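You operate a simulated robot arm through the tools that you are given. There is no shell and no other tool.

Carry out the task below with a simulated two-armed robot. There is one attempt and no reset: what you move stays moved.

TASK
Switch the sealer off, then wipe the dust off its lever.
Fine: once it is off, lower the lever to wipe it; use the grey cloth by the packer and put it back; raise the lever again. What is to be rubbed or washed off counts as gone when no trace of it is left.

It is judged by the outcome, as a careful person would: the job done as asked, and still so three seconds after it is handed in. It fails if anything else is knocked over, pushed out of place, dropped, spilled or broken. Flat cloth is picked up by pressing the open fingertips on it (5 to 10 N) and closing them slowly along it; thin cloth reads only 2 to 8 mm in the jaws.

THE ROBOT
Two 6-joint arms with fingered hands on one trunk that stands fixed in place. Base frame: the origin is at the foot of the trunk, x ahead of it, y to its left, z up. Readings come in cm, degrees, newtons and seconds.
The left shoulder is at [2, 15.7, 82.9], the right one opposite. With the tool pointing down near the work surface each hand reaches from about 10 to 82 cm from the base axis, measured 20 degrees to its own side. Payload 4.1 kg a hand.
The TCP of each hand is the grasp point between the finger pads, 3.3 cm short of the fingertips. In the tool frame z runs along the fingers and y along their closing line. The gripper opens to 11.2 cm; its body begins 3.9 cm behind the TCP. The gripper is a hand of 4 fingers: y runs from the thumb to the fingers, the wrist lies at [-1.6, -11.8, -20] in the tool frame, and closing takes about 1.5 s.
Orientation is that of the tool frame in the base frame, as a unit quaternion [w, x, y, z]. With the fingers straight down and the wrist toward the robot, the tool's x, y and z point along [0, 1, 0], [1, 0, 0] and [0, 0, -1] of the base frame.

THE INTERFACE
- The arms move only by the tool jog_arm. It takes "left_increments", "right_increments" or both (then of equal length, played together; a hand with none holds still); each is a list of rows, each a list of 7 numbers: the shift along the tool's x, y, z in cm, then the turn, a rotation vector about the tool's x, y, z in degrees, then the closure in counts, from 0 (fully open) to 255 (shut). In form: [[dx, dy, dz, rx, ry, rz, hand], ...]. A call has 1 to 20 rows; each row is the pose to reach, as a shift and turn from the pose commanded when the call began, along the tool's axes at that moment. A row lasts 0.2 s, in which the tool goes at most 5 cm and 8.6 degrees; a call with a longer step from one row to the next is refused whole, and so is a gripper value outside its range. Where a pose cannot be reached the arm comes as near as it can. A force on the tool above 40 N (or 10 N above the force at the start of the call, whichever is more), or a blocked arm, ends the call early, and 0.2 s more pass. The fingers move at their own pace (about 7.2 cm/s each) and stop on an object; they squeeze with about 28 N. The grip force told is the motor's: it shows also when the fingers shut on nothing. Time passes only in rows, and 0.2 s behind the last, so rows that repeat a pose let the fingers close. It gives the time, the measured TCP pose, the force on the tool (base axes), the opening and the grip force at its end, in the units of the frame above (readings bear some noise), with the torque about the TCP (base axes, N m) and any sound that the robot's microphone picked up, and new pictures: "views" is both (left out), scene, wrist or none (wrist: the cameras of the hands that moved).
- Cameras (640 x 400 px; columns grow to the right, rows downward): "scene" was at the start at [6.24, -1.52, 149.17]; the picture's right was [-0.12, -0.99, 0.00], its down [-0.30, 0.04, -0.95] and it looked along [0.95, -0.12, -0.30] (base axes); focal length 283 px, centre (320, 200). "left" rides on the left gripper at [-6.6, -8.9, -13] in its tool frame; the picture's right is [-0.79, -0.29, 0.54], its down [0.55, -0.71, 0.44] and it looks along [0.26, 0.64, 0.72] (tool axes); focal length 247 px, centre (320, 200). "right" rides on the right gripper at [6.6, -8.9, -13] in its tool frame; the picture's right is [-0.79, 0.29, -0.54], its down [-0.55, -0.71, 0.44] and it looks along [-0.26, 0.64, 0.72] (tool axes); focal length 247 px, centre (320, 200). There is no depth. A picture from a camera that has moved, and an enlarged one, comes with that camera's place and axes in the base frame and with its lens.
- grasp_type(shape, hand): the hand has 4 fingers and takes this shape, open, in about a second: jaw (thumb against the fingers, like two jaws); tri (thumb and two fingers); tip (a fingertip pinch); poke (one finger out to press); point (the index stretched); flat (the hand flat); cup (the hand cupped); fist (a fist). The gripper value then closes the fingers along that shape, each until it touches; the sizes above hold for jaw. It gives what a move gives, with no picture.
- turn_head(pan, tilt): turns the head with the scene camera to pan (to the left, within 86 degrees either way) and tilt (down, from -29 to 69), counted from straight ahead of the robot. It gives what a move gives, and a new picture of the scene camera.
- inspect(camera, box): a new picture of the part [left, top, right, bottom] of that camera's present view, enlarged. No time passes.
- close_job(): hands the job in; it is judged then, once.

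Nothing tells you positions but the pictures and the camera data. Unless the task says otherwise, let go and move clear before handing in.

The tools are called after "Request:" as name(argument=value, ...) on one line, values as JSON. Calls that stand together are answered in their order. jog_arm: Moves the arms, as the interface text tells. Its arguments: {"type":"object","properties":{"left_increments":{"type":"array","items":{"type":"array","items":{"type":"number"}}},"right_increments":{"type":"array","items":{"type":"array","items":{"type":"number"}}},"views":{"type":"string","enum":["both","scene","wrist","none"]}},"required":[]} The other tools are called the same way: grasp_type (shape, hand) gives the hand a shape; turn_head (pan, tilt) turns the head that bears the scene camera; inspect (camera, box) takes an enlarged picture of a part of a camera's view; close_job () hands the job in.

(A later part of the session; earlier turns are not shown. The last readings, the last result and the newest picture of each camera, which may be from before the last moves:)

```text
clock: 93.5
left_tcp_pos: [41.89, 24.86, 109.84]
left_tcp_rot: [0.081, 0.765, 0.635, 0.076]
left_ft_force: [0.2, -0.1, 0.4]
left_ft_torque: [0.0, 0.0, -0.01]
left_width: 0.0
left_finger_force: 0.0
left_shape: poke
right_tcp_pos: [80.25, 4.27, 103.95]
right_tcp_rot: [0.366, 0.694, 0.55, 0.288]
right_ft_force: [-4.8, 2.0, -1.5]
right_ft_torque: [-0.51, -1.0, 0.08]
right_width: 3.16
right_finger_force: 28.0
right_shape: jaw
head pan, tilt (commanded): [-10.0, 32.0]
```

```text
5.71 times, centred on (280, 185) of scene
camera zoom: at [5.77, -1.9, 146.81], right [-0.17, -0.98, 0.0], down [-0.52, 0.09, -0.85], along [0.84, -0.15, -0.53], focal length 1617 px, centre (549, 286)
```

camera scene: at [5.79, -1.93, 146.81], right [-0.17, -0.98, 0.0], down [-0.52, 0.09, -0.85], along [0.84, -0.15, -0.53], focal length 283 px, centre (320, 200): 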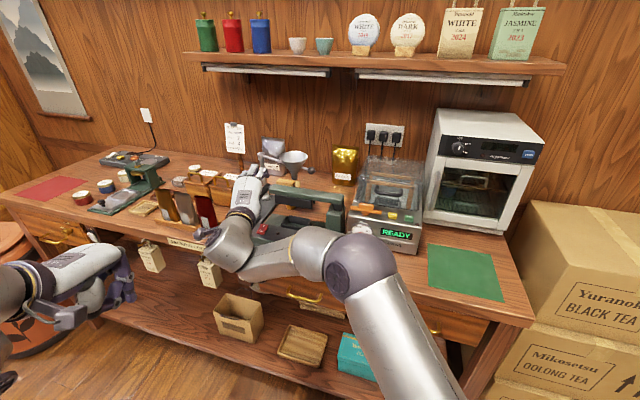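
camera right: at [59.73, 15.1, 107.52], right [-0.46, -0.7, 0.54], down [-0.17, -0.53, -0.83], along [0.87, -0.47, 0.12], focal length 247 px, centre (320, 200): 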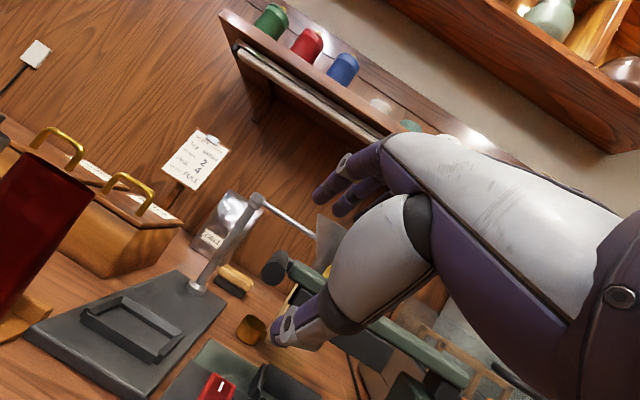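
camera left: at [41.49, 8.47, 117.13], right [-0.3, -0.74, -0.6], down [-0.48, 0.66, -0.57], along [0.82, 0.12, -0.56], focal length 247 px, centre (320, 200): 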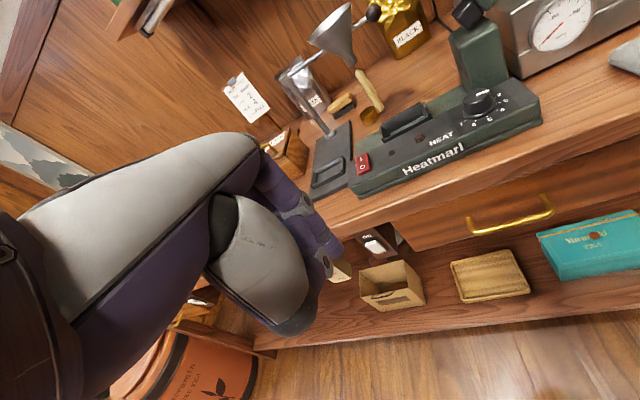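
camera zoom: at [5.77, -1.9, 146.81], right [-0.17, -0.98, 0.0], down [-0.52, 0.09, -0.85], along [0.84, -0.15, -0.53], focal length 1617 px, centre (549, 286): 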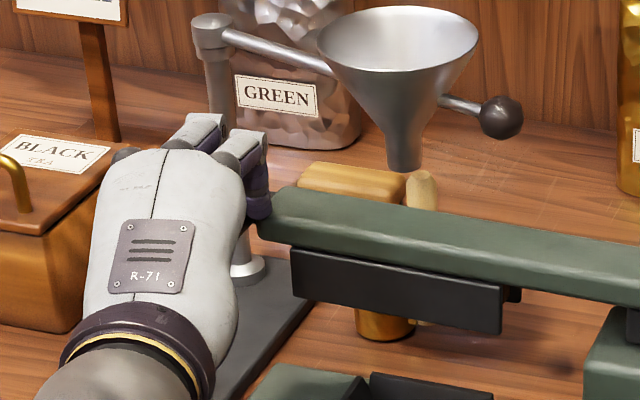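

The handle is held between thumb and fingers. I loosen slightly so it can turn, and start raising it along its arc.

Request:
jog_arm(right_increments=[[0, 0, 0, 0, 0, 0, 170], [-0.15, 1.15, -0.85, 0, 0, 0, 170], [-0.32, 2.32, -1.71, 0, 0, 0, 170], [-0.55, 3.17, -2.37, 0, 0, 0, 170], [-0.79, 4.01, -3.03, 0, 0, 0, 170], [-1.1, 4.83, -3.7, 0, 0, 0, 170], [-1.43, 5.65, -4.35, 0, 0, 0, 170], [-1.84, 6.43, -5.01, 0, 0, 0, 170], [-2.25, 7.2, -5.67, 0, 0, 0, 170]], views="none")

Request:
inspect(camera="scene", box=[220, 120, 360, 240])

Request:
inspect(camera="right", box=[180, 140, 380, 340])

```text
clock: 95.5
left_tcp_pos: [41.89, 24.95, 109.78]
left_tcp_rot: [0.081, 0.765, 0.635, 0.077]
left_ft_force: [-0.2, -0.1, 0.7]
left_ft_torque: [0.02, 0.01, -0.02]
left_width: 0.0
left_finger_force: 0.1
left_shape: poke
right_tcp_pos: [79.16, 2.12, 113.46]
right_tcp_rot: [0.364, 0.696, 0.549, 0.286]
right_ft_force: [-1.0, 0.6, -1.6]
right_ft_torque: [-0.03, -0.01, 0.0]
right_width: 3.79
right_finger_force: 0.0
right_shape: jaw
head pan, tilt (commanded): [-10.0, 32.0]
```

```text
3.33 times, centred on (290, 180) of scene
camera zoom: at [5.81, -1.91, 146.81], right [-0.17, -0.98, 0.0], down [-0.52, 0.09, -0.85], along [0.84, -0.15, -0.53], focal length 943 px, centre (420, 267)
```

zoom: 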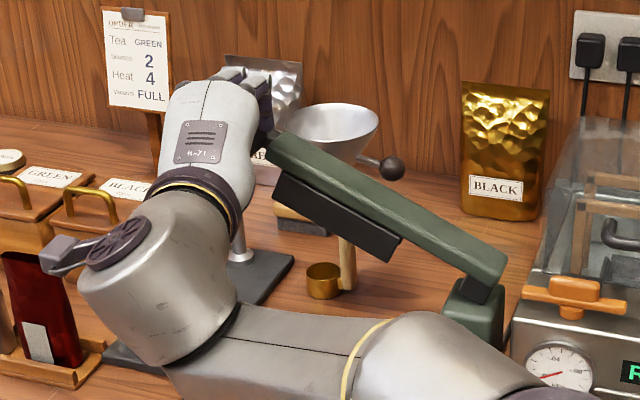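

```text
2.00 times, centred on (280, 240) of right
camera zoom: at [65.45, 12.16, 113.37], right [-0.46, -0.7, 0.54], down [-0.17, -0.53, -0.83], along [0.87, -0.47, 0.12], focal length 494 px, centre (400, 120)
```

zoom: 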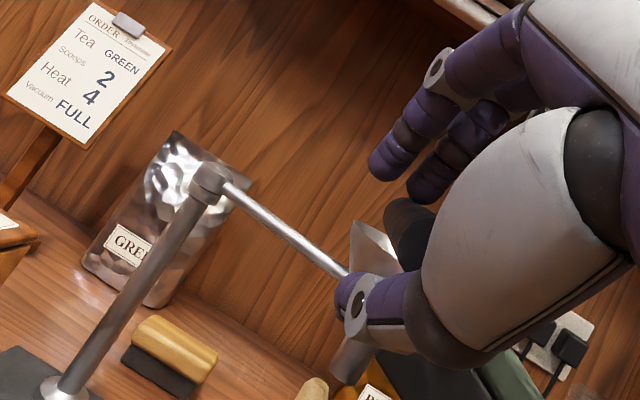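

The lever rises smoothly and its top is clean. I now grip the handle firmly (the motion turns sideways) and continue the arc.

Request:
jog_arm(right_increments=[[0, 0, 0, 0, 0, 0, 190], [0, 0, 0, 0, 0, 0, 205], [-0.5, 0.73, -0.65, 0, 0, 0, 205], [-1.0, 1.47, -1.3, 0, 0, 0, 205], [-1.57, 2.15, -1.94, 0, 0, 0, 205], [-2.15, 2.84, -2.58, 0, 0, 0, 205], [-2.8, 3.47, -3.2, 0, 0, 0, 205], [-3.45, 4.1, -3.82, 0, 0, 0, 205], [-4.17, 4.66, -4.41, 0, 0, 0, 205], [-4.9, 5.22, -5.01, 0, 0, 0, 205]], views="none")

Request:
inspect(camera="scene", box=[220, 100, 380, 240])

Request:
inspect(camera="right", box=[180, 140, 380, 340])

```text
clock: 97.7
left_tcp_pos: [41.88, 24.79, 109.77]
left_tcp_rot: [0.082, 0.765, 0.634, 0.078]
left_ft_force: [0.0, 0.0, 0.3]
left_ft_torque: [0.0, -0.01, 0.01]
left_width: 0.0
left_finger_force: 0.1
left_shape: poke
right_tcp_pos: [77.05, -2.58, 120.33]
right_tcp_rot: [0.365, 0.697, 0.548, 0.284]
right_ft_force: [-22.1, -13.3, -26.2]
right_ft_torque: [-0.14, -0.51, -0.78]
right_width: 2.87
right_finger_force: 28.3
right_shape: jaw
head pan, tilt (commanded): [-10.0, 32.0]
```

```text
2.86 times, centred on (300, 170) of scene
camera zoom: at [5.78, -1.97, 146.81], right [-0.17, -0.98, 0.0], down [-0.52, 0.09, -0.85], along [0.84, -0.15, -0.53], focal length 808 px, centre (377, 286)
```

zoom: 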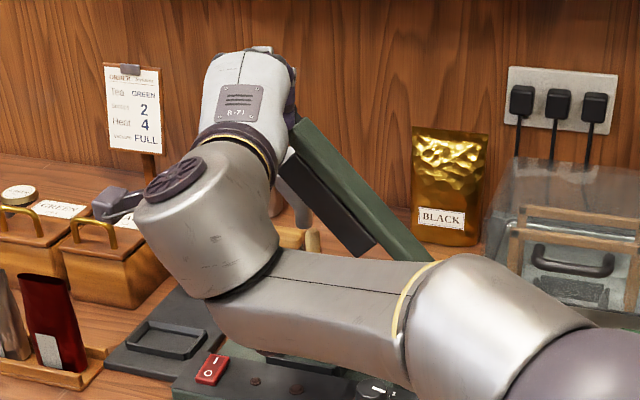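

```text
2.00 times, centred on (280, 240) of right
camera zoom: at [63.22, 7.44, 120.34], right [-0.46, -0.7, 0.55], down [-0.18, -0.53, -0.83], along [0.87, -0.48, 0.11], focal length 494 px, centre (400, 120)
```

zoom: 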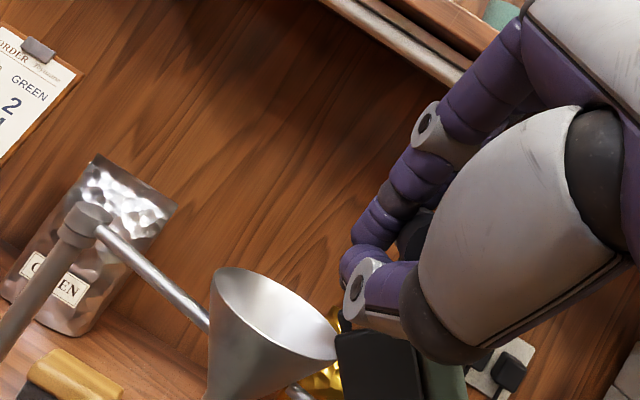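

The hand was pulling outward on the lever (≈37 N), so my arc is about 1 cm too wide. I loosen the grip and shift inward to relieve it.

Request:
jog_arm(right_increments=[[-0.35, -0.33, 0.14, 0, 0, 0, 190], [-0.68, -0.66, 0.28, 0, 0, 0, 175], [-0.68, -0.66, 0.28, 0, 0, 0, 170], [-0.68, -0.66, 0.28, 0, 0, 0, 170]], views="none")

Request:
inspect(camera="right", box=[180, 140, 380, 340])

Request:
inspect(camera="scene", box=[260, 100, 360, 200])

```text
clock: 98.7
left_tcp_pos: [41.89, 24.84, 109.81]
left_tcp_rot: [0.083, 0.765, 0.635, 0.077]
left_ft_force: [0.6, -0.5, 0.1]
left_ft_torque: [0.02, 0.0, -0.02]
left_width: 0.01
left_finger_force: 0.1
left_shape: poke
right_tcp_pos: [76.55, -2.71, 119.92]
right_tcp_rot: [0.365, 0.693, 0.55, 0.289]
right_ft_force: [-3.8, 12.7, 11.9]
right_ft_torque: [-0.33, -0.39, 0.36]
right_width: 3.85
right_finger_force: 0.0
right_shape: jaw
head pan, tilt (commanded): [-10.0, 32.0]
```

```text
2.00 times, centred on (280, 240) of right
camera zoom: at [62.74, 7.2, 119.91], right [-0.46, -0.71, 0.54], down [-0.17, -0.53, -0.83], along [0.87, -0.47, 0.12], focal length 494 px, centre (400, 120)
```

zoom: 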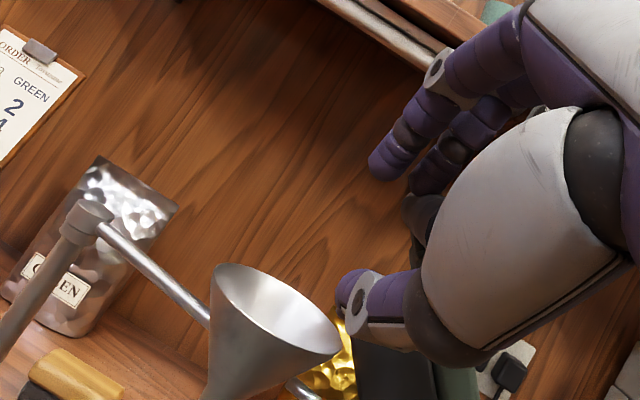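

```text
4.00 times, centred on (310, 150) of scene
camera zoom: at [5.75, -1.85, 146.81], right [-0.17, -0.98, 0.0], down [-0.52, 0.09, -0.85], along [0.84, -0.15, -0.53], focal length 1132 px, centre (360, 400)
```

zoom: 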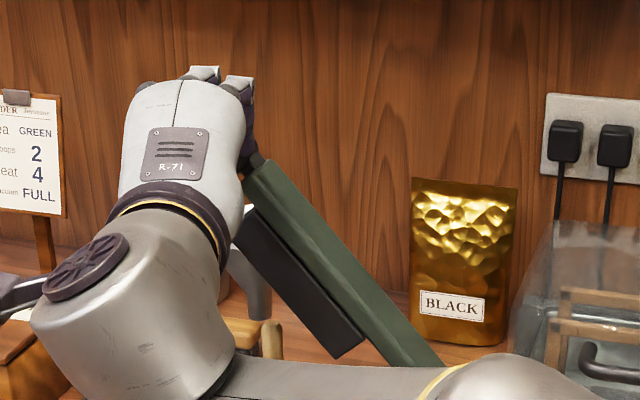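

The thumb is now touching the lever's end. The lever holds its angle by itself, so I will open the jaws and draw the hand straight back off the handle.

Request:
jog_arm(right_increments=[[0.2, 0.2, -0.1, 0, 0, 0, 150], [0.3, 0.3, -0.2, 0, 0, 0, 120], [0.3, 0.3, -0.2, 0, 0, 0, 90], [0.3, 0.3, -0.2, 0, 0, 0, 60]], views="none")

Request:
inspect(camera="right", box=[180, 140, 380, 340])

Request:
inspect(camera="scene", box=[260, 100, 360, 200])

```text
clock: 99.7
left_tcp_pos: [41.92, 24.89, 109.74]
left_tcp_rot: [0.083, 0.765, 0.634, 0.077]
left_ft_force: [-0.3, 0.5, -0.3]
left_ft_torque: [-0.01, 0.01, 0.01]
left_width: 0.02
left_finger_force: 0.0
left_shape: poke
right_tcp_pos: [76.71, -2.8, 120.05]
right_tcp_rot: [0.364, 0.695, 0.549, 0.287]
right_ft_force: [-0.2, 0.1, -0.3]
right_ft_torque: [-0.01, -0.02, 0.01]
right_width: 8.53
right_finger_force: 0.0
right_shape: jaw
head pan, tilt (commanded): [-10.0, 32.0]
```

```text
2.00 times, centred on (280, 240) of right
camera zoom: at [62.98, 7.25, 120.05], right [-0.46, -0.7, 0.54], down [-0.17, -0.53, -0.83], along [0.87, -0.47, 0.12], focal length 494 px, centre (400, 120)
```

zoom: 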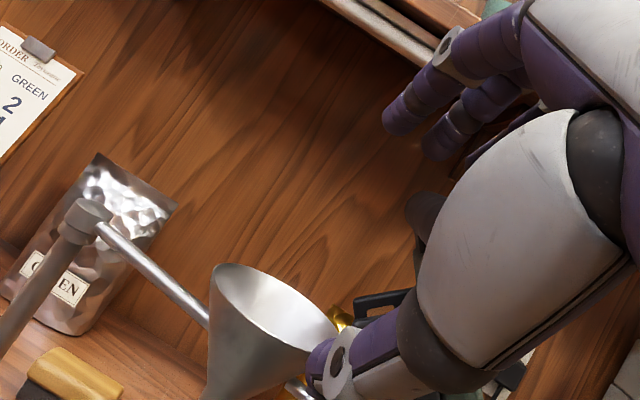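

```text
4.00 times, centred on (310, 150) of scene
camera zoom: at [5.8, -1.92, 146.81], right [-0.17, -0.98, 0.0], down [-0.52, 0.09, -0.85], along [0.84, -0.15, -0.53], focal length 1132 px, centre (360, 400)
```

zoom: 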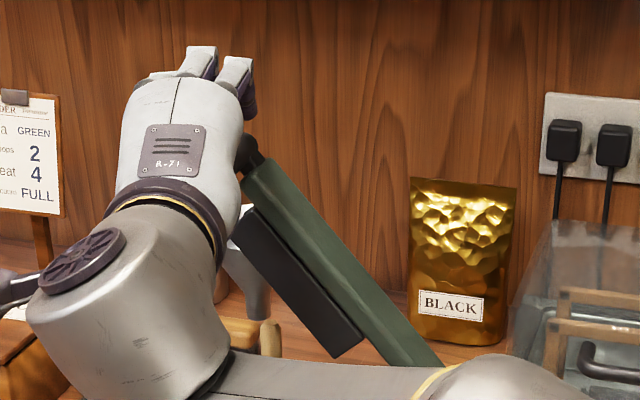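

The lever holds its angle and nothing touches. I withdraw the hand and shape it to a poke for pushing the lever the rest of the way.

Request:
jog_arm(right_increments=[[0, 0, -2.5, 0, 0, 0, 55], [0, 0, -5.0, 0, 0, 0, 55], [0, 0, -7.5, 0, 0, 0, 55], [0, 0, -10.0, 0, 0, 0, 55]], views="none")

Request:
grasp_type(hand="right", shape="poke")

Request:
inspect(camera="right", box=[160, 120, 400, 340])

Request:
inspect(camera="scene", box=[230, 80, 390, 240])

```text
clock: 100.7
left_tcp_pos: [41.99, 24.84, 109.71]
left_tcp_rot: [0.082, 0.765, 0.634, 0.077]
left_ft_force: [0.1, 0.4, -0.3]
left_ft_torque: [0.02, 0.0, 0.0]
left_width: 0.0
left_finger_force: 0.0
left_shape: poke
right_tcp_pos: [68.82, -0.71, 125.94]
right_tcp_rot: [0.365, 0.695, 0.549, 0.287]
right_ft_force: [0.0, 0.3, 0.6]
right_ft_torque: [0.01, 0.03, 0.04]
right_width: 8.75
right_finger_force: 0.1
right_shape: jaw
head pan, tilt (commanded): [-10.0, 32.0]
```

```text
clock: 101.6
left_tcp_pos: [41.95, 24.77, 109.84]
left_tcp_rot: [0.082, 0.765, 0.634, 0.077]
left_ft_force: [-0.6, -0.4, 0.0]
left_ft_torque: [-0.02, -0.04, 0.01]
left_width: 0.0
left_finger_force: 0.0
left_shape: poke
right_tcp_pos: [68.8, -0.78, 125.86]
right_tcp_rot: [0.365, 0.695, 0.549, 0.286]
right_ft_force: [0.1, -1.2, -0.2]
right_ft_torque: [-0.02, -0.02, -0.03]
right_width: 0.0
right_finger_force: 0.1
right_shape: poke
head pan, tilt (commanded): [-10.0, 32.0]
```

```text
1.82 times, centred on (280, 230) of right
camera zoom: at [55.1, 9.29, 125.89], right [-0.46, -0.7, 0.54], down [-0.17, -0.53, -0.83], along [0.87, -0.47, 0.12], focal length 449 px, centre (393, 146)
```

zoom: 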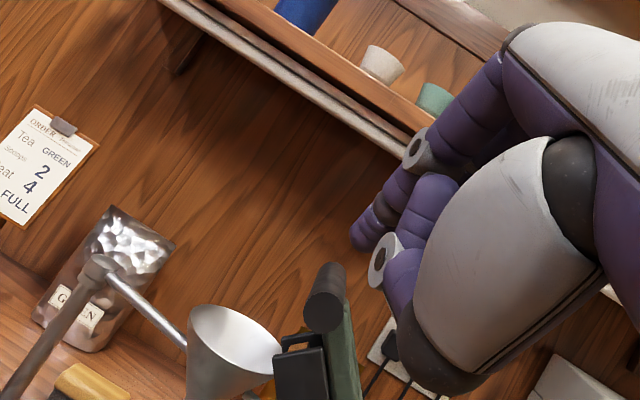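

```text
2.50 times, centred on (310, 160) of scene
camera zoom: at [5.8, -1.92, 146.81], right [-0.17, -0.98, 0.0], down [-0.52, 0.09, -0.85], along [0.84, -0.15, -0.53], focal length 707 px, centre (345, 300)
```

zoom: 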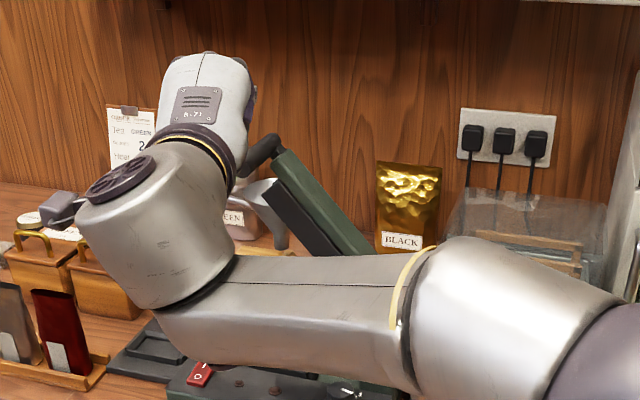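

The lever stands at about 49°. I bring the poking finger to the lower-left side of the handle, clear of it.

Request:
jog_arm(right_increments=[[1.1, -1.58, 1.41, 0, 0, 0, 0], [2.19, -3.16, 2.82, 0, 0, 0, 0], [1.79, -3.14, 5.0, 0, 0, 0, 0], [1.38, -3.13, 7.2, 0, 0, 0, 0], [0.98, -3.11, 9.33, 0, 0, 0, 0], [0.98, -3.11, 9.33, 0, 0, 0, 0]], views="none")

Request:
inspect(camera="right", box=[180, 140, 380, 340])

Request:
inspect(camera="scene", box=[240, 100, 360, 200])

```text
clock: 103.0
left_tcp_pos: [41.85, 24.87, 109.92]
left_tcp_rot: [0.083, 0.766, 0.633, 0.077]
left_ft_force: [-0.5, 0.2, -0.2]
left_ft_torque: [-0.03, 0.02, -0.02]
left_width: 0.0
left_finger_force: 0.1
left_shape: poke
right_tcp_pos: [74.22, -0.2, 118.64]
right_tcp_rot: [0.367, 0.688, 0.554, 0.292]
right_ft_force: [-9.7, 8.6, 4.4]
right_ft_torque: [-0.27, -0.18, -0.25]
right_width: 0.02
right_finger_force: 0.2
right_shape: poke
head pan, tilt (commanded): [-10.0, 32.0]
stopped in row 6 (right hand): the force on the tool passed its limit at 41 N (the readings are from after the stop); the commanded pose is now the measured one
```

```text
2.00 times, centred on (280, 240) of right
camera zoom: at [60.25, 9.56, 118.37], right [-0.45, -0.71, 0.54], down [-0.16, -0.54, -0.83], along [0.88, -0.46, 0.13], focal length 494 px, centre (400, 120)
```

zoom: 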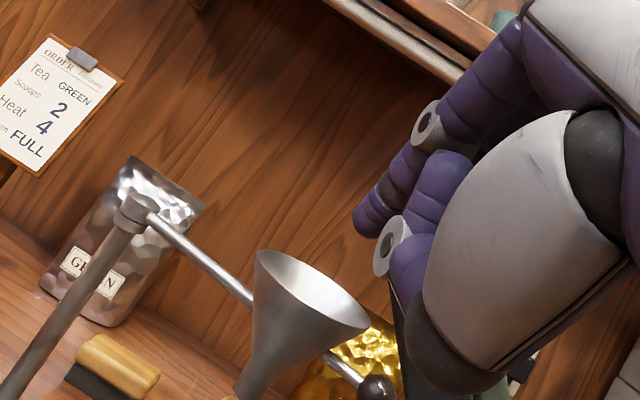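

```text
4.00 times, centred on (300, 150) of scene
camera zoom: at [5.72, -1.86, 146.81], right [-0.17, -0.98, 0.0], down [-0.52, 0.09, -0.85], along [0.84, -0.15, -0.53], focal length 1132 px, centre (400, 400)
```

zoom: 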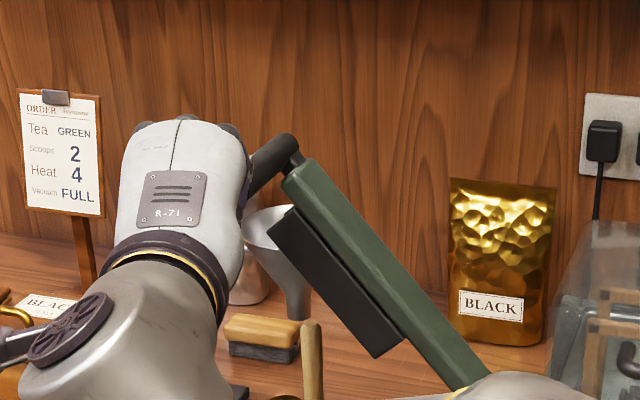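

The curled fingers met the end of the handle. I back straight off, and will go back to the open-jaw cage with the thumb beneath the handle instead.

Request:
jog_arm(right_increments=[[0.2, 0, -1.5, 0, 0, 0, 0], [0.4, 0.3, -4.0, 0, 0, 0, 0], [0.4, 0.6, -7.0, 0, 0, 0, 0], [0.4, 1.5, -10.0, 0, 0, 0, 0], [0.4, 1.5, -11.0, 0, 0, 0, 0]], views="none")

Request:
grasp_type(hand="right", shape="jaw")

Request:
inspect(camera="right", box=[160, 120, 400, 380])

Request:
inspect(camera="scene", box=[230, 100, 370, 220])

```text
clock: 104.2
left_tcp_pos: [41.8, 24.88, 109.82]
left_tcp_rot: [0.082, 0.766, 0.633, 0.077]
left_ft_force: [-0.6, 0.0, -0.3]
left_ft_torque: [0.01, 0.04, 0.02]
left_width: 0.0
left_finger_force: 0.1
left_shape: poke
right_tcp_pos: [66.52, 1.93, 125.71]
right_tcp_rot: [0.366, 0.69, 0.553, 0.292]
right_ft_force: [0.4, -0.3, -1.2]
right_ft_torque: [0.02, 0.01, -0.03]
right_width: 0.02
right_finger_force: 0.0
right_shape: poke
head pan, tilt (commanded): [-10.0, 32.0]
```

```text
clock: 105.1
left_tcp_pos: [41.96, 24.78, 109.88]
left_tcp_rot: [0.082, 0.766, 0.633, 0.076]
left_ft_force: [-0.1, 0.2, -0.7]
left_ft_torque: [0.03, -0.01, 0.02]
left_width: 0.03
left_finger_force: 0.0
left_shape: poke
right_tcp_pos: [66.63, 1.88, 125.88]
right_tcp_rot: [0.366, 0.69, 0.553, 0.291]
right_ft_force: [0.2, 0.1, 0.8]
right_ft_torque: [0.01, -0.02, -0.01]
right_width: 11.16
right_finger_force: 0.0
right_shape: jaw
head pan, tilt (commanded): [-10.0, 32.0]
```

```text
1.54 times, centred on (280, 250) of right
camera zoom: at [52.66, 11.78, 125.64], right [-0.45, -0.71, 0.54], down [-0.16, -0.53, -0.83], along [0.88, -0.46, 0.13], focal length 380 px, centre (382, 123)
```

zoom: 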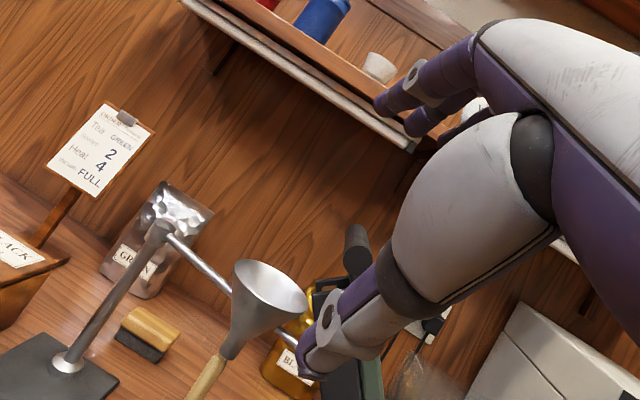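

```text
3.33 times, centred on (300, 160) of scene
camera zoom: at [5.8, -1.92, 146.81], right [-0.17, -0.98, 0.0], down [-0.52, 0.09, -0.85], along [0.84, -0.15, -0.53], focal length 943 px, centre (387, 333)
```

zoom: 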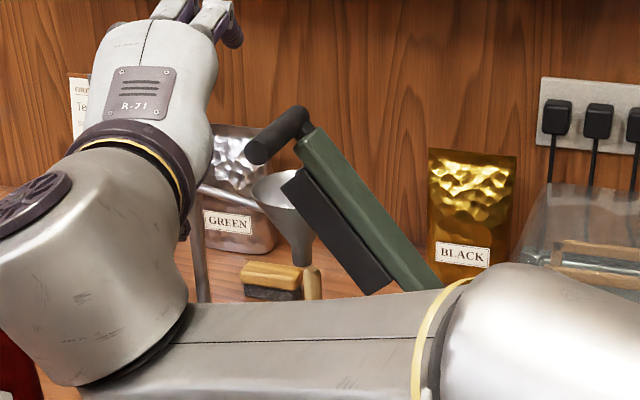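

The handle is free at about 53°. I line up the open jaws and slide them around the handle's end again, not as deep as before.

Request:
jog_arm(right_increments=[[-2.0, 1.25, 0.3, 0, 0, 0, 30], [-3.9, 2.5, 0.6, 0, 0, 0, 45], [-3.9, 2.5, 3.0, 0, 0, 0, 45], [-3.9, 2.5, 5.5, 0, 0, 0, 45], [-3.9, 2.5, 7.8, 0, 0, 0, 45], [-3.9, 2.5, 9.4, 0, 0, 0, 45]], views="none")

Request:
inspect(camera="right", box=[160, 120, 400, 380])

Request:
inspect(camera="scene", box=[230, 100, 370, 220])

```text
clock: 106.5
left_tcp_pos: [41.9, 24.86, 109.87]
left_tcp_rot: [0.082, 0.765, 0.634, 0.077]
left_ft_force: [-0.2, -0.1, 0.1]
left_ft_torque: [-0.01, -0.04, -0.02]
left_width: 0.0
left_finger_force: 0.1
left_shape: poke
right_tcp_pos: [74.55, -4.16, 122.39]
right_tcp_rot: [0.367, 0.69, 0.552, 0.29]
right_ft_force: [-0.4, -0.1, -0.8]
right_ft_torque: [-0.01, -0.02, -0.01]
right_width: 9.26
right_finger_force: 0.1
right_shape: jaw
head pan, tilt (commanded): [-10.0, 32.0]
```

```text
1.54 times, centred on (280, 250) of right
camera zoom: at [60.6, 5.72, 122.38], right [-0.45, -0.71, 0.54], down [-0.16, -0.53, -0.83], along [0.88, -0.46, 0.13], focal length 380 px, centre (382, 123)
```

zoom: 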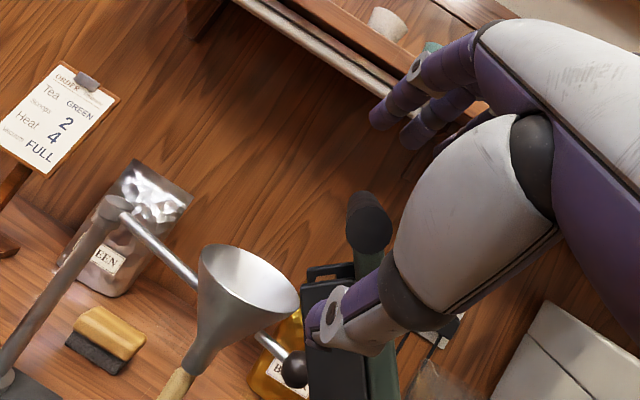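

```text
3.33 times, centred on (300, 160) of scene
camera zoom: at [5.78, -1.92, 146.81], right [-0.17, -0.98, 0.0], down [-0.52, 0.09, -0.85], along [0.84, -0.15, -0.53], focal length 943 px, centre (387, 333)
```

zoom: 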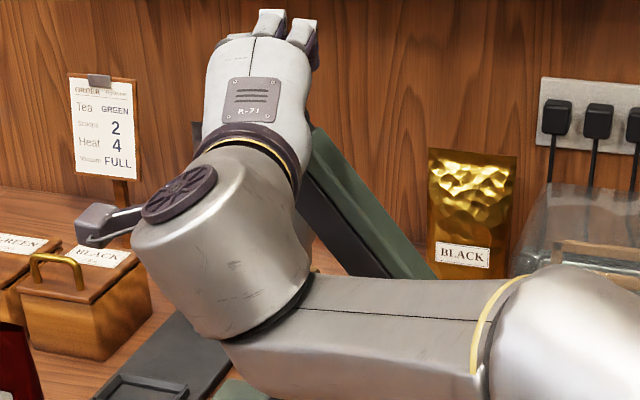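

The handle's end is just at the fingertips. I go ~2.8 cm further so that it is properly between thumb and fingers.

Request:
jog_arm(right_increments=[[-0.3, 0.5, 0.5, 0, 0, 0, 45], [-0.6, 1.0, 1.2, 0, 0, 0, 45], [-0.6, 1.0, 2.2, 0, 0, 0, 45], [-0.6, 1.0, 2.8, 0, 0, 0, 45]], views="none")

Request:
inspect(camera="right", box=[200, 140, 380, 340])

```text
clock: 107.5
left_tcp_pos: [41.96, 24.87, 109.75]
left_tcp_rot: [0.082, 0.765, 0.634, 0.076]
left_ft_force: [-0.5, -0.1, -0.2]
left_ft_torque: [0.0, 0.0, 0.01]
left_width: 0.02
left_finger_force: 0.0
left_shape: poke
right_tcp_pos: [77.24, -5.49, 122.01]
right_tcp_rot: [0.367, 0.69, 0.552, 0.29]
right_ft_force: [0.9, -0.9, 0.1]
right_ft_torque: [0.02, -0.01, 0.02]
right_width: 9.25
right_finger_force: 0.1
right_shape: jaw
head pan, tilt (commanded): [-10.0, 32.0]
```

```text
2.00 times, centred on (290, 240) of right
camera zoom: at [63.28, 4.36, 121.74], right [-0.45, -0.71, 0.54], down [-0.16, -0.53, -0.83], along [0.88, -0.46, 0.13], focal length 494 px, centre (380, 120)
```

zoom: 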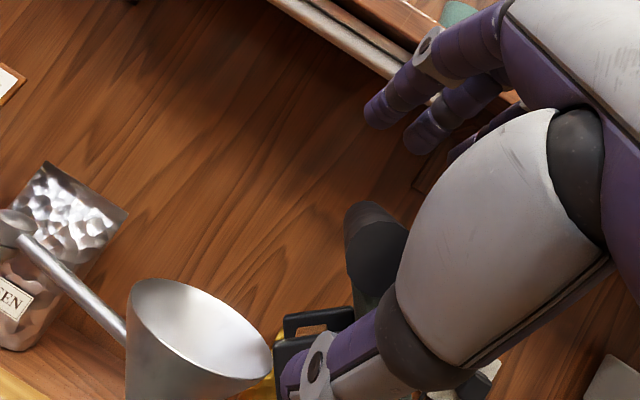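

The handle is inside the jaws now. I close to a loose cage and check forces.

Request:
jog_arm(right_increments=[[0, 0, 0, 0, 0, 0, 80], [0, 0, 0, 0, 0, 0, 110], [0, 0, 0, 0, 0, 0, 140], [0, 0, 0, 0, 0, 0, 160], [0, 0, 0, 0, 0, 0, 164]], views="none")

Request:
inspect(camera="right", box=[200, 140, 380, 340])

Request:
inspect(camera="scene", box=[260, 90, 360, 190])

```text
clock: 108.7
left_tcp_pos: [41.91, 24.73, 109.83]
left_tcp_rot: [0.082, 0.765, 0.634, 0.077]
left_ft_force: [-0.2, -0.2, -0.5]
left_ft_torque: [0.02, 0.01, -0.03]
left_width: 0.01
left_finger_force: 0.1
left_shape: poke
right_tcp_pos: [77.12, -5.48, 121.81]
right_tcp_rot: [0.366, 0.69, 0.553, 0.291]
right_ft_force: [-8.1, -1.4, -7.8]
right_ft_torque: [-0.1, -0.11, 0.14]
right_width: 4.5
right_finger_force: 0.1
right_shape: jaw
head pan, tilt (commanded): [-10.0, 32.0]
```

```text
2.00 times, centred on (290, 240) of right
camera zoom: at [63.26, 4.38, 121.69], right [-0.45, -0.71, 0.54], down [-0.16, -0.53, -0.83], along [0.88, -0.46, 0.13], focal length 494 px, centre (380, 120)
```

zoom: 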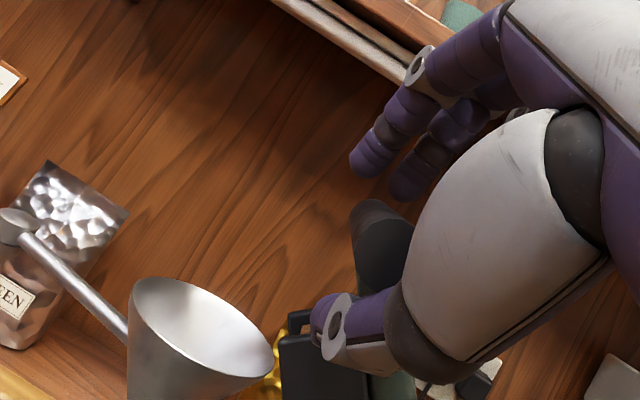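

```text
4.00 times, centred on (310, 140) of scene
camera zoom: at [5.78, -1.92, 146.81], right [-0.17, -0.98, 0.0], down [-0.52, 0.09, -0.85], along [0.84, -0.15, -0.53], focal length 1132 px, centre (360, 440)
```

zoom: 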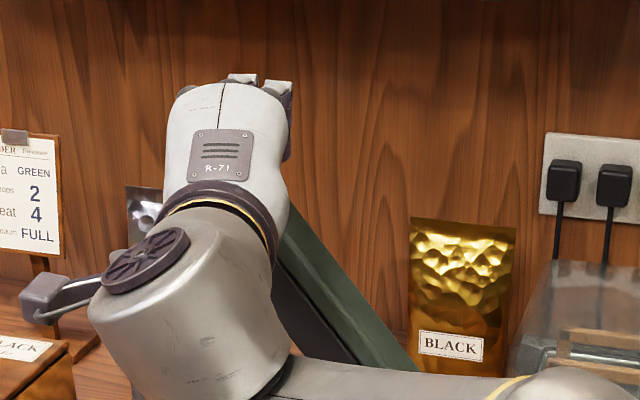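

The thumb supports the handle from below. I continue the arc up to the right in small steps.

Request:
jog_arm(right_increments=[[-0.5, 0.35, -0.35, 0, 0, 0, 164], [-1.04, 0.65, -0.7, 0, 0, 0, 164], [-1.6, 0.9, -1.0, 0, 0, 0, 164], [-2.13, 1.13, -1.32, 0, 0, 0, 164], [-2.7, 1.32, -1.6, 0, 0, 0, 164], [-3.24, 1.5, -1.9, 0, 0, 0, 164], [-3.8, 1.67, -2.18, 0, 0, 0, 164], [-4.39, 1.83, -2.47, 0, 0, 0, 164]], views="none")

Request:
inspect(camera="right", box=[200, 140, 380, 340])

Request:
inspect(camera="scene", box=[260, 90, 400, 230])

```text
clock: 110.5
left_tcp_pos: [41.81, 24.85, 109.89]
left_tcp_rot: [0.082, 0.766, 0.633, 0.078]
left_ft_force: [0.0, -0.4, -0.3]
left_ft_torque: [0.02, 0.0, 0.01]
left_width: 0.0
left_finger_force: 0.0
left_shape: poke
right_tcp_pos: [75.19, -9.48, 124.63]
right_tcp_rot: [0.366, 0.691, 0.552, 0.289]
right_ft_force: [-10.3, -5.6, -25.1]
right_ft_torque: [-0.39, -0.79, 0.4]
right_width: 5.04
right_finger_force: 0.0
right_shape: jaw
head pan, tilt (commanded): [-10.0, 32.0]
```

```text
2.00 times, centred on (290, 240) of right
camera zoom: at [61.42, 0.42, 124.59], right [-0.45, -0.71, 0.54], down [-0.16, -0.53, -0.83], along [0.88, -0.46, 0.12], focal length 494 px, centre (380, 120)
```

zoom: 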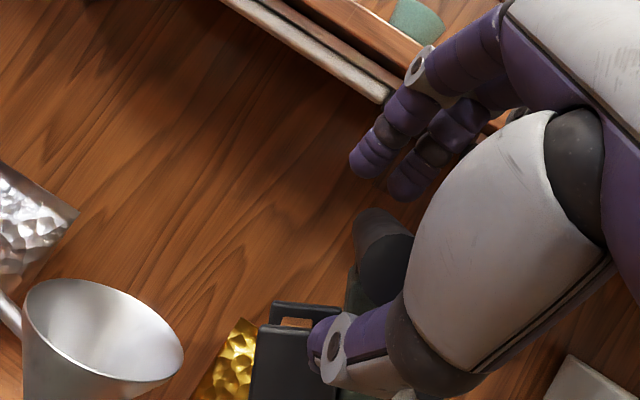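

```text
2.86 times, centred on (330, 160) of scene
camera zoom: at [5.83, -1.95, 146.8], right [-0.17, -0.98, 0.0], down [-0.52, 0.09, -0.85], along [0.83, -0.15, -0.53], focal length 808 px, centre (291, 314)
```

zoom: 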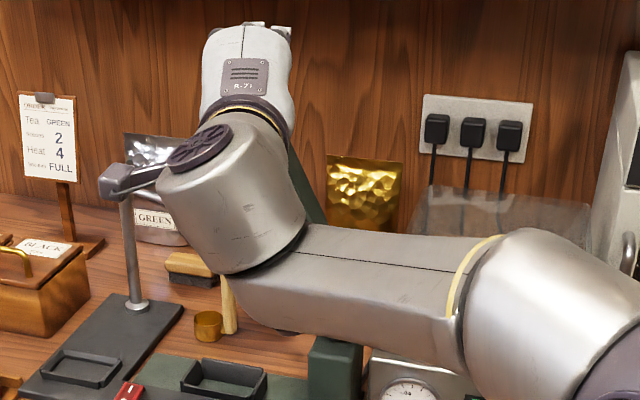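

The lever is at about 63°, but I'm pressing a bit too high. I ease down, grip the handle, and take it the last few degrees along the arc.

Request:
jog_arm(right_increments=[[-0.15, -0.3, 0.14, 0, 0, 0, 164], [-0.29, -0.54, 0.28, 0, 0, 0, 175], [-0.29, -0.54, 0.28, 0, 0, 0, 195], [-0.29, -0.54, 0.28, 0, 0, 0, 210], [-0.29, -0.54, 0.28, 0, 0, 0, 210]], views="none")

Request:
inspect(camera="right", box=[200, 140, 380, 340])

```text
clock: 111.7
left_tcp_pos: [41.86, 24.85, 109.84]
left_tcp_rot: [0.083, 0.765, 0.634, 0.077]
left_ft_force: [0.2, 0.2, 0.3]
left_ft_torque: [0.02, -0.01, 0.0]
left_width: 0.01
left_finger_force: 0.0
left_shape: poke
right_tcp_pos: [75.0, -9.5, 124.37]
right_tcp_rot: [0.367, 0.688, 0.553, 0.292]
right_ft_force: [-7.3, 2.3, -5.8]
right_ft_torque: [-0.79, -2.01, 0.53]
right_width: 3.2
right_finger_force: 27.7
right_shape: jaw
head pan, tilt (commanded): [-10.0, 32.0]
```

```text
2.00 times, centred on (290, 240) of right
camera zoom: at [61.08, 0.3, 124.14], right [-0.45, -0.71, 0.54], down [-0.16, -0.53, -0.83], along [0.88, -0.46, 0.13], focal length 494 px, centre (380, 120)
```

zoom: 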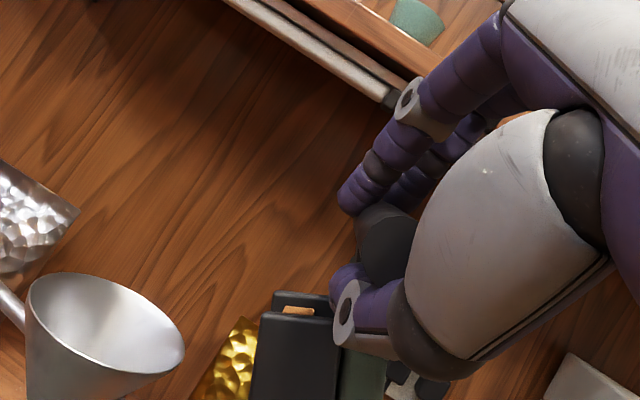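

The handle is gripped with little load. I move it along the arc for the remaining degrees.

Request:
jog_arm(right_increments=[[-0.55, 0.16, -0.26, 0, 0, 0, 210], [-1.1, 0.3, -0.52, 0, 0, 0, 210], [-1.65, 0.42, -0.77, 0, 0, 0, 210]], views="none")

Request:
inspect(camera="scene", box=[260, 90, 400, 230])

```text
clock: 112.5
left_tcp_pos: [41.97, 24.79, 109.96]
left_tcp_rot: [0.082, 0.765, 0.634, 0.077]
left_ft_force: [0.4, -0.5, -0.7]
left_ft_torque: [-0.01, 0.02, 0.0]
left_width: 0.01
left_finger_force: 0.1
left_shape: poke
right_tcp_pos: [74.13, -11.06, 124.91]
right_tcp_rot: [0.366, 0.69, 0.553, 0.29]
right_ft_force: [-10.5, 6.3, -6.3]
right_ft_torque: [-0.78, -2.46, 0.45]
right_width: 3.24
right_finger_force: 27.3
right_shape: jaw
head pan, tilt (commanded): [-10.0, 32.0]
```

```text
2.86 times, centred on (330, 160) of scene
camera zoom: at [5.76, -1.88, 146.81], right [-0.17, -0.98, 0.0], down [-0.52, 0.09, -0.85], along [0.84, -0.15, -0.53], focal length 808 px, centre (291, 314)
```

zoom: 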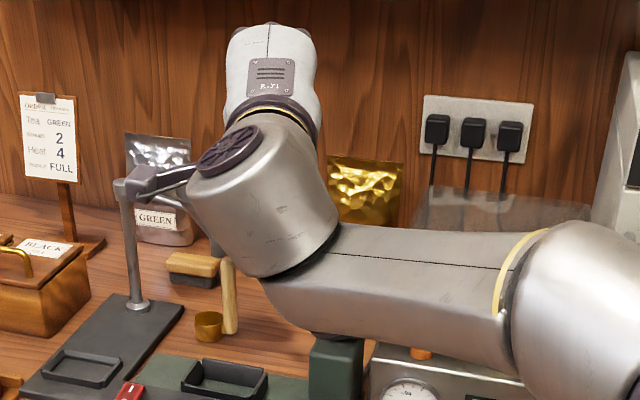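

Request:
jog_arm(right_increments=[[-0.55, 0.1, -0.24, 0, 0, 0, 210], [-1.1, 0.2, -0.47, 0, 0, 0, 210], [-1.5, 0.25, -0.62, 0, 0, 0, 210]], views="none")

Request:
inspect(camera="right", box=[160, 120, 400, 380])

```text
clock: 113.3
left_tcp_pos: [41.92, 25.17, 109.8]
left_tcp_rot: [0.082, 0.765, 0.634, 0.077]
left_ft_force: [0.7, 0.0, -0.1]
left_ft_torque: [0.02, -0.03, -0.01]
left_width: 0.0
left_finger_force: 0.0
left_shape: poke
right_tcp_pos: [73.64, -11.75, 125.18]
right_tcp_rot: [0.363, 0.687, 0.559, 0.29]
right_ft_force: [12.9, 31.0, -12.9]
right_ft_torque: [-0.47, -2.08, 1.21]
right_width: 3.07
right_finger_force: 27.8
right_shape: jaw
head pan, tilt (commanded): [-10.0, 32.0]
```

```text
1.54 times, centred on (280, 250) of right
camera zoom: at [59.68, -2.09, 125.11], right [-0.44, -0.71, 0.55], down [-0.16, -0.54, -0.83], along [0.88, -0.45, 0.12], focal length 380 px, centre (382, 123)
```

zoom: 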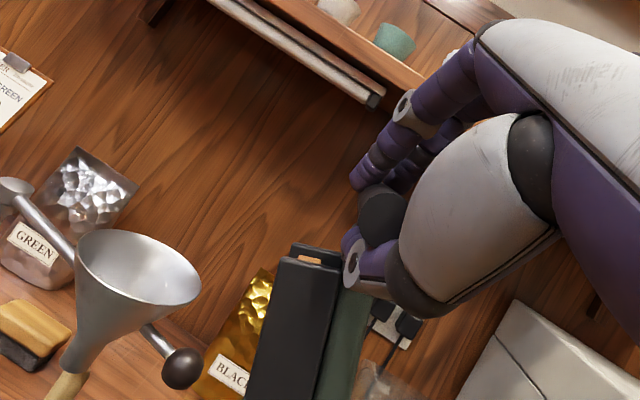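

The lever has reached its upper stop. I ease the load off, open the jaws, and withdraw straight back.

Request:
jog_arm(right_increments=[[0.4, 0, 0.15, 0, 0, 0, 210], [0.75, 0.0, 0.3, 0, 0, 0, 200], [0.75, 0.0, 0.3, 0, 0, 0, 170], [0.75, 0.0, 0.3, 0, 0, 0, 140], [0.75, 0.0, 0.3, 0, 0, 0, 100], [0.75, 0.0, 0.3, 0, 0, 0, 60], [0.75, 0.0, 0.3, 0, 0, 0, 45]], views="none")

Request:
inspect(camera="right", box=[160, 120, 400, 380])

```text
clock: 114.9
left_tcp_pos: [41.87, 24.75, 109.71]
left_tcp_rot: [0.082, 0.765, 0.634, 0.077]
left_ft_force: [-0.2, 0.1, -0.6]
left_ft_torque: [-0.02, 0.02, -0.01]
left_width: 0.0
left_finger_force: 0.0
left_shape: poke
right_tcp_pos: [73.98, -11.95, 125.34]
right_tcp_rot: [0.366, 0.69, 0.552, 0.291]
right_ft_force: [0.3, -0.8, -0.1]
right_ft_torque: [-0.01, -0.03, 0.03]
right_width: 9.19
right_finger_force: 0.1
right_shape: jaw
head pan, tilt (commanded): [-10.0, 32.0]
```

```text
1.54 times, centred on (280, 250) of right
camera zoom: at [60.13, -2.07, 125.19], right [-0.45, -0.71, 0.54], down [-0.16, -0.53, -0.83], along [0.88, -0.46, 0.13], focal length 380 px, centre (382, 123)
```

zoom: 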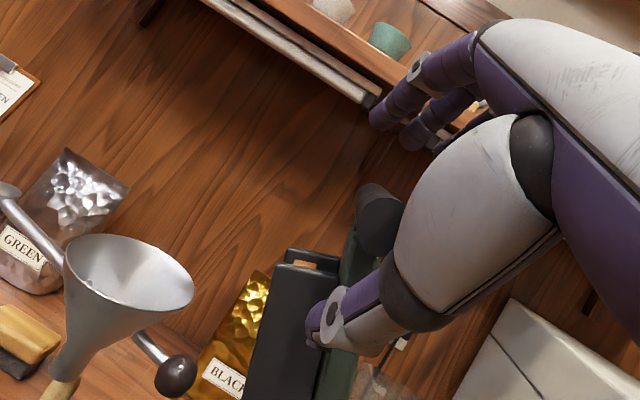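

Free of contact. I withdraw the hand back along the fingers, then look.

Request:
jog_arm(right_increments=[[0, 0, -2.5, 0, 0, 0, 45], [0, 0, -5.0, 0, 0, 0, 45], [0, 0, -8.0, 0, 0, 0, 45], [0, 0, -11.5, 0, 0, 0, 45], [-2.5, -1.5, -15, 0, 0, 0, 45], [-5.5, -3.5, -18, 0, 0, 0, 45], [-8.5, -5.5, -21, 0, 0, 0, 45], [-11, -7.5, -23.5, 0, 0, 0, 45]], views="both")

Request:
inspect(camera="scene", box=[230, 110, 370, 270])

```text
clock: 116.7
left_tcp_pos: [41.99, 24.86, 109.72]
left_tcp_rot: [0.082, 0.765, 0.634, 0.077]
left_ft_force: [-0.2, 0.3, -0.5]
left_ft_torque: [-0.03, 0.02, -0.05]
left_width: 0.0
left_finger_force: 0.0
left_shape: poke
right_tcp_pos: [48.61, -17.18, 132.34]
right_tcp_rot: [0.366, 0.69, 0.553, 0.291]
right_ft_force: [0.2, 0.4, -0.1]
right_ft_torque: [-0.02, -0.02, -0.06]
right_width: 9.2
right_finger_force: 0.0
right_shape: jaw
head pan, tilt (commanded): [-10.0, 32.0]
camera scene: at [5.86, -1.88, 146.8], right [-0.17, -0.98, 0.0], down [-0.52, 0.09, -0.85], along [0.83, -0.15, -0.53], focal length 283 px, centre (320, 200)
camera right: at [34.7, -7.48, 132.28], right [-0.45, -0.71, 0.54], down [-0.16, -0.53, -0.83], along [0.88, -0.46, 0.13], focal length 247 px, centre (320, 200)
```

scene: 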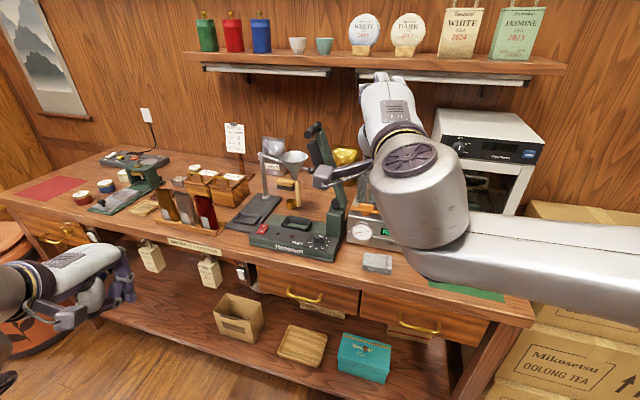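
right: 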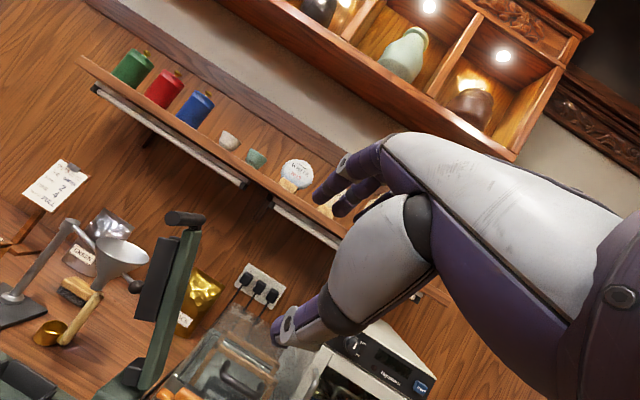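

```text
2.50 times, centred on (300, 190) of scene
camera zoom: at [5.86, -1.88, 146.8], right [-0.17, -0.98, 0.0], down [-0.52, 0.09, -0.85], along [0.83, -0.15, -0.53], focal length 707 px, centre (370, 225)
```

zoom: 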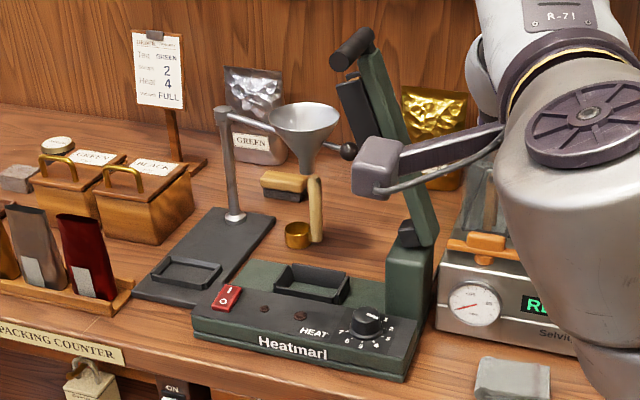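

The lever is up again at its original place, and the sealer and its neighbours stand as before. I park the right arm further back and inspect everything.

Request:
jog_arm(right_increments=[[-1.9, -0.8, -2.9, 7, 0, 0, 45], [-3.8, -1.6, -5.9, 14, 0, 0, 45], [-5.8, -2.4, -8.9, 21, 0, 0, 45], [-7.7, -3.2, -11.8, 28, 0, 0, 45], [-7.7, -3.2, -11.8, 28, 0, 0, 45]], views="both")

Request:
inspect(camera="scene", box=[290, 110, 360, 230])

Request:
inspect(camera="scene", box=[330, 170, 470, 290])

Request:
inspect(camera="right", box=[130, 150, 260, 400])

```text
clock: 117.9
left_tcp_pos: [41.85, 24.87, 109.81]
left_tcp_rot: [0.082, 0.765, 0.634, 0.077]
left_ft_force: [-0.6, -0.7, 0.4]
left_ft_torque: [-0.02, -0.03, 0.02]
left_width: 0.0
left_finger_force: 0.1
left_shape: poke
right_tcp_pos: [35.48, -22.26, 136.39]
right_tcp_rot: [0.188, 0.758, 0.607, 0.149]
right_ft_force: [-1.0, -0.3, -0.1]
right_ft_torque: [-0.01, 0.0, 0.01]
right_width: 9.21
right_finger_force: 0.1
right_shape: jaw
head pan, tilt (commanded): [-10.0, 32.0]
camera scene: at [5.81, -1.91, 146.81], right [-0.17, -0.98, 0.0], down [-0.52, 0.09, -0.85], along [0.84, -0.15, -0.53], focal length 283 px, centre (320, 200)
camera right: at [23.41, -12.83, 143.59], right [-0.17, -0.77, 0.61], down [-0.54, -0.45, -0.71], along [0.83, -0.45, -0.34], focal length 247 px, centre (320, 200)
```

scene: 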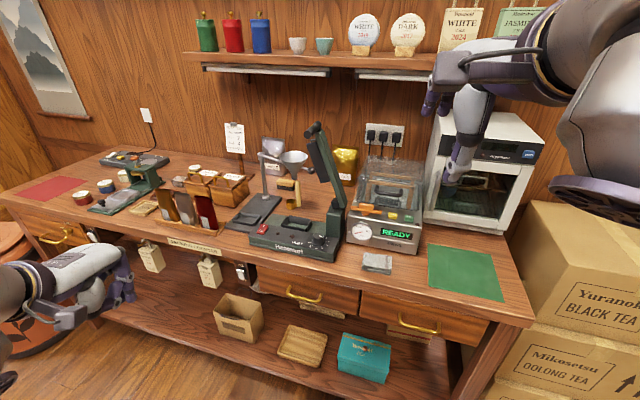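
right: 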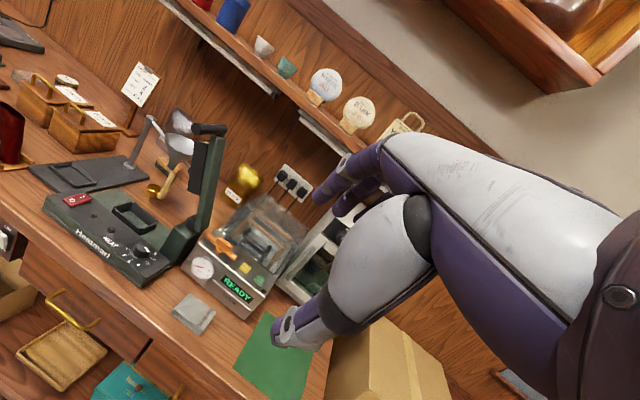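

```text
3.33 times, centred on (325, 170) of scene
camera zoom: at [5.81, -1.91, 146.81], right [-0.17, -0.98, 0.0], down [-0.52, 0.09, -0.85], along [0.84, -0.15, -0.53], focal length 943 px, centre (303, 300)
```

zoom: 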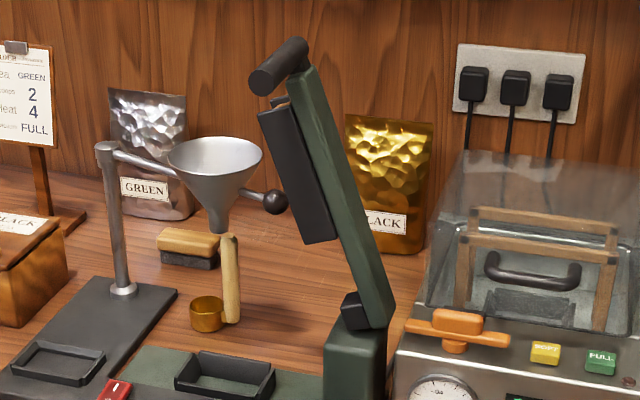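

```text
3.33 times, centred on (400, 230) of scene
camera zoom: at [5.81, -1.91, 146.81], right [-0.17, -0.98, 0.0], down [-0.52, 0.09, -0.85], along [0.84, -0.15, -0.53], focal length 943 px, centre (53, 100)
```

zoom: 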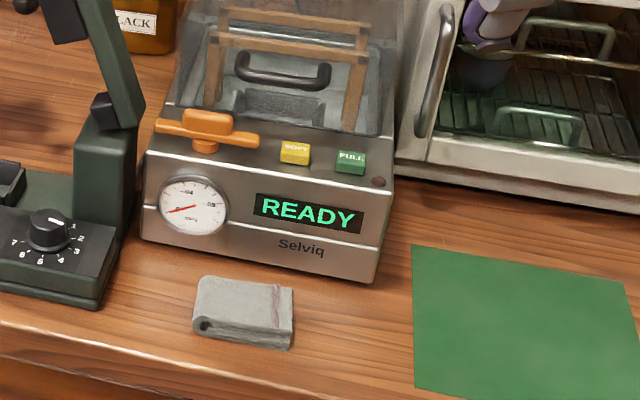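

```text
1.60 times, centred on (195, 275) of right
camera zoom: at [23.41, -12.83, 143.59], right [-0.17, -0.77, 0.61], down [-0.54, -0.45, -0.71], along [0.83, -0.45, -0.34], focal length 395 px, centre (520, 80)
```

zoom: 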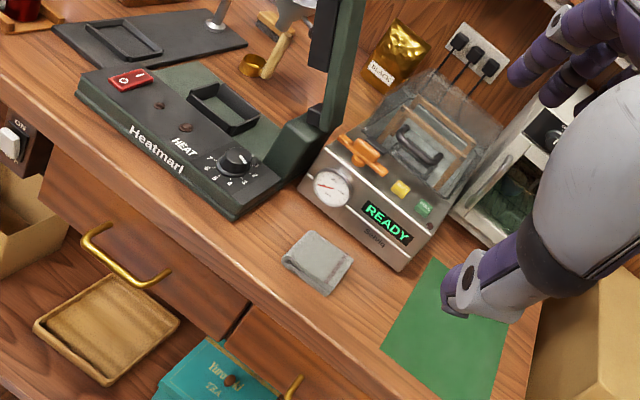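

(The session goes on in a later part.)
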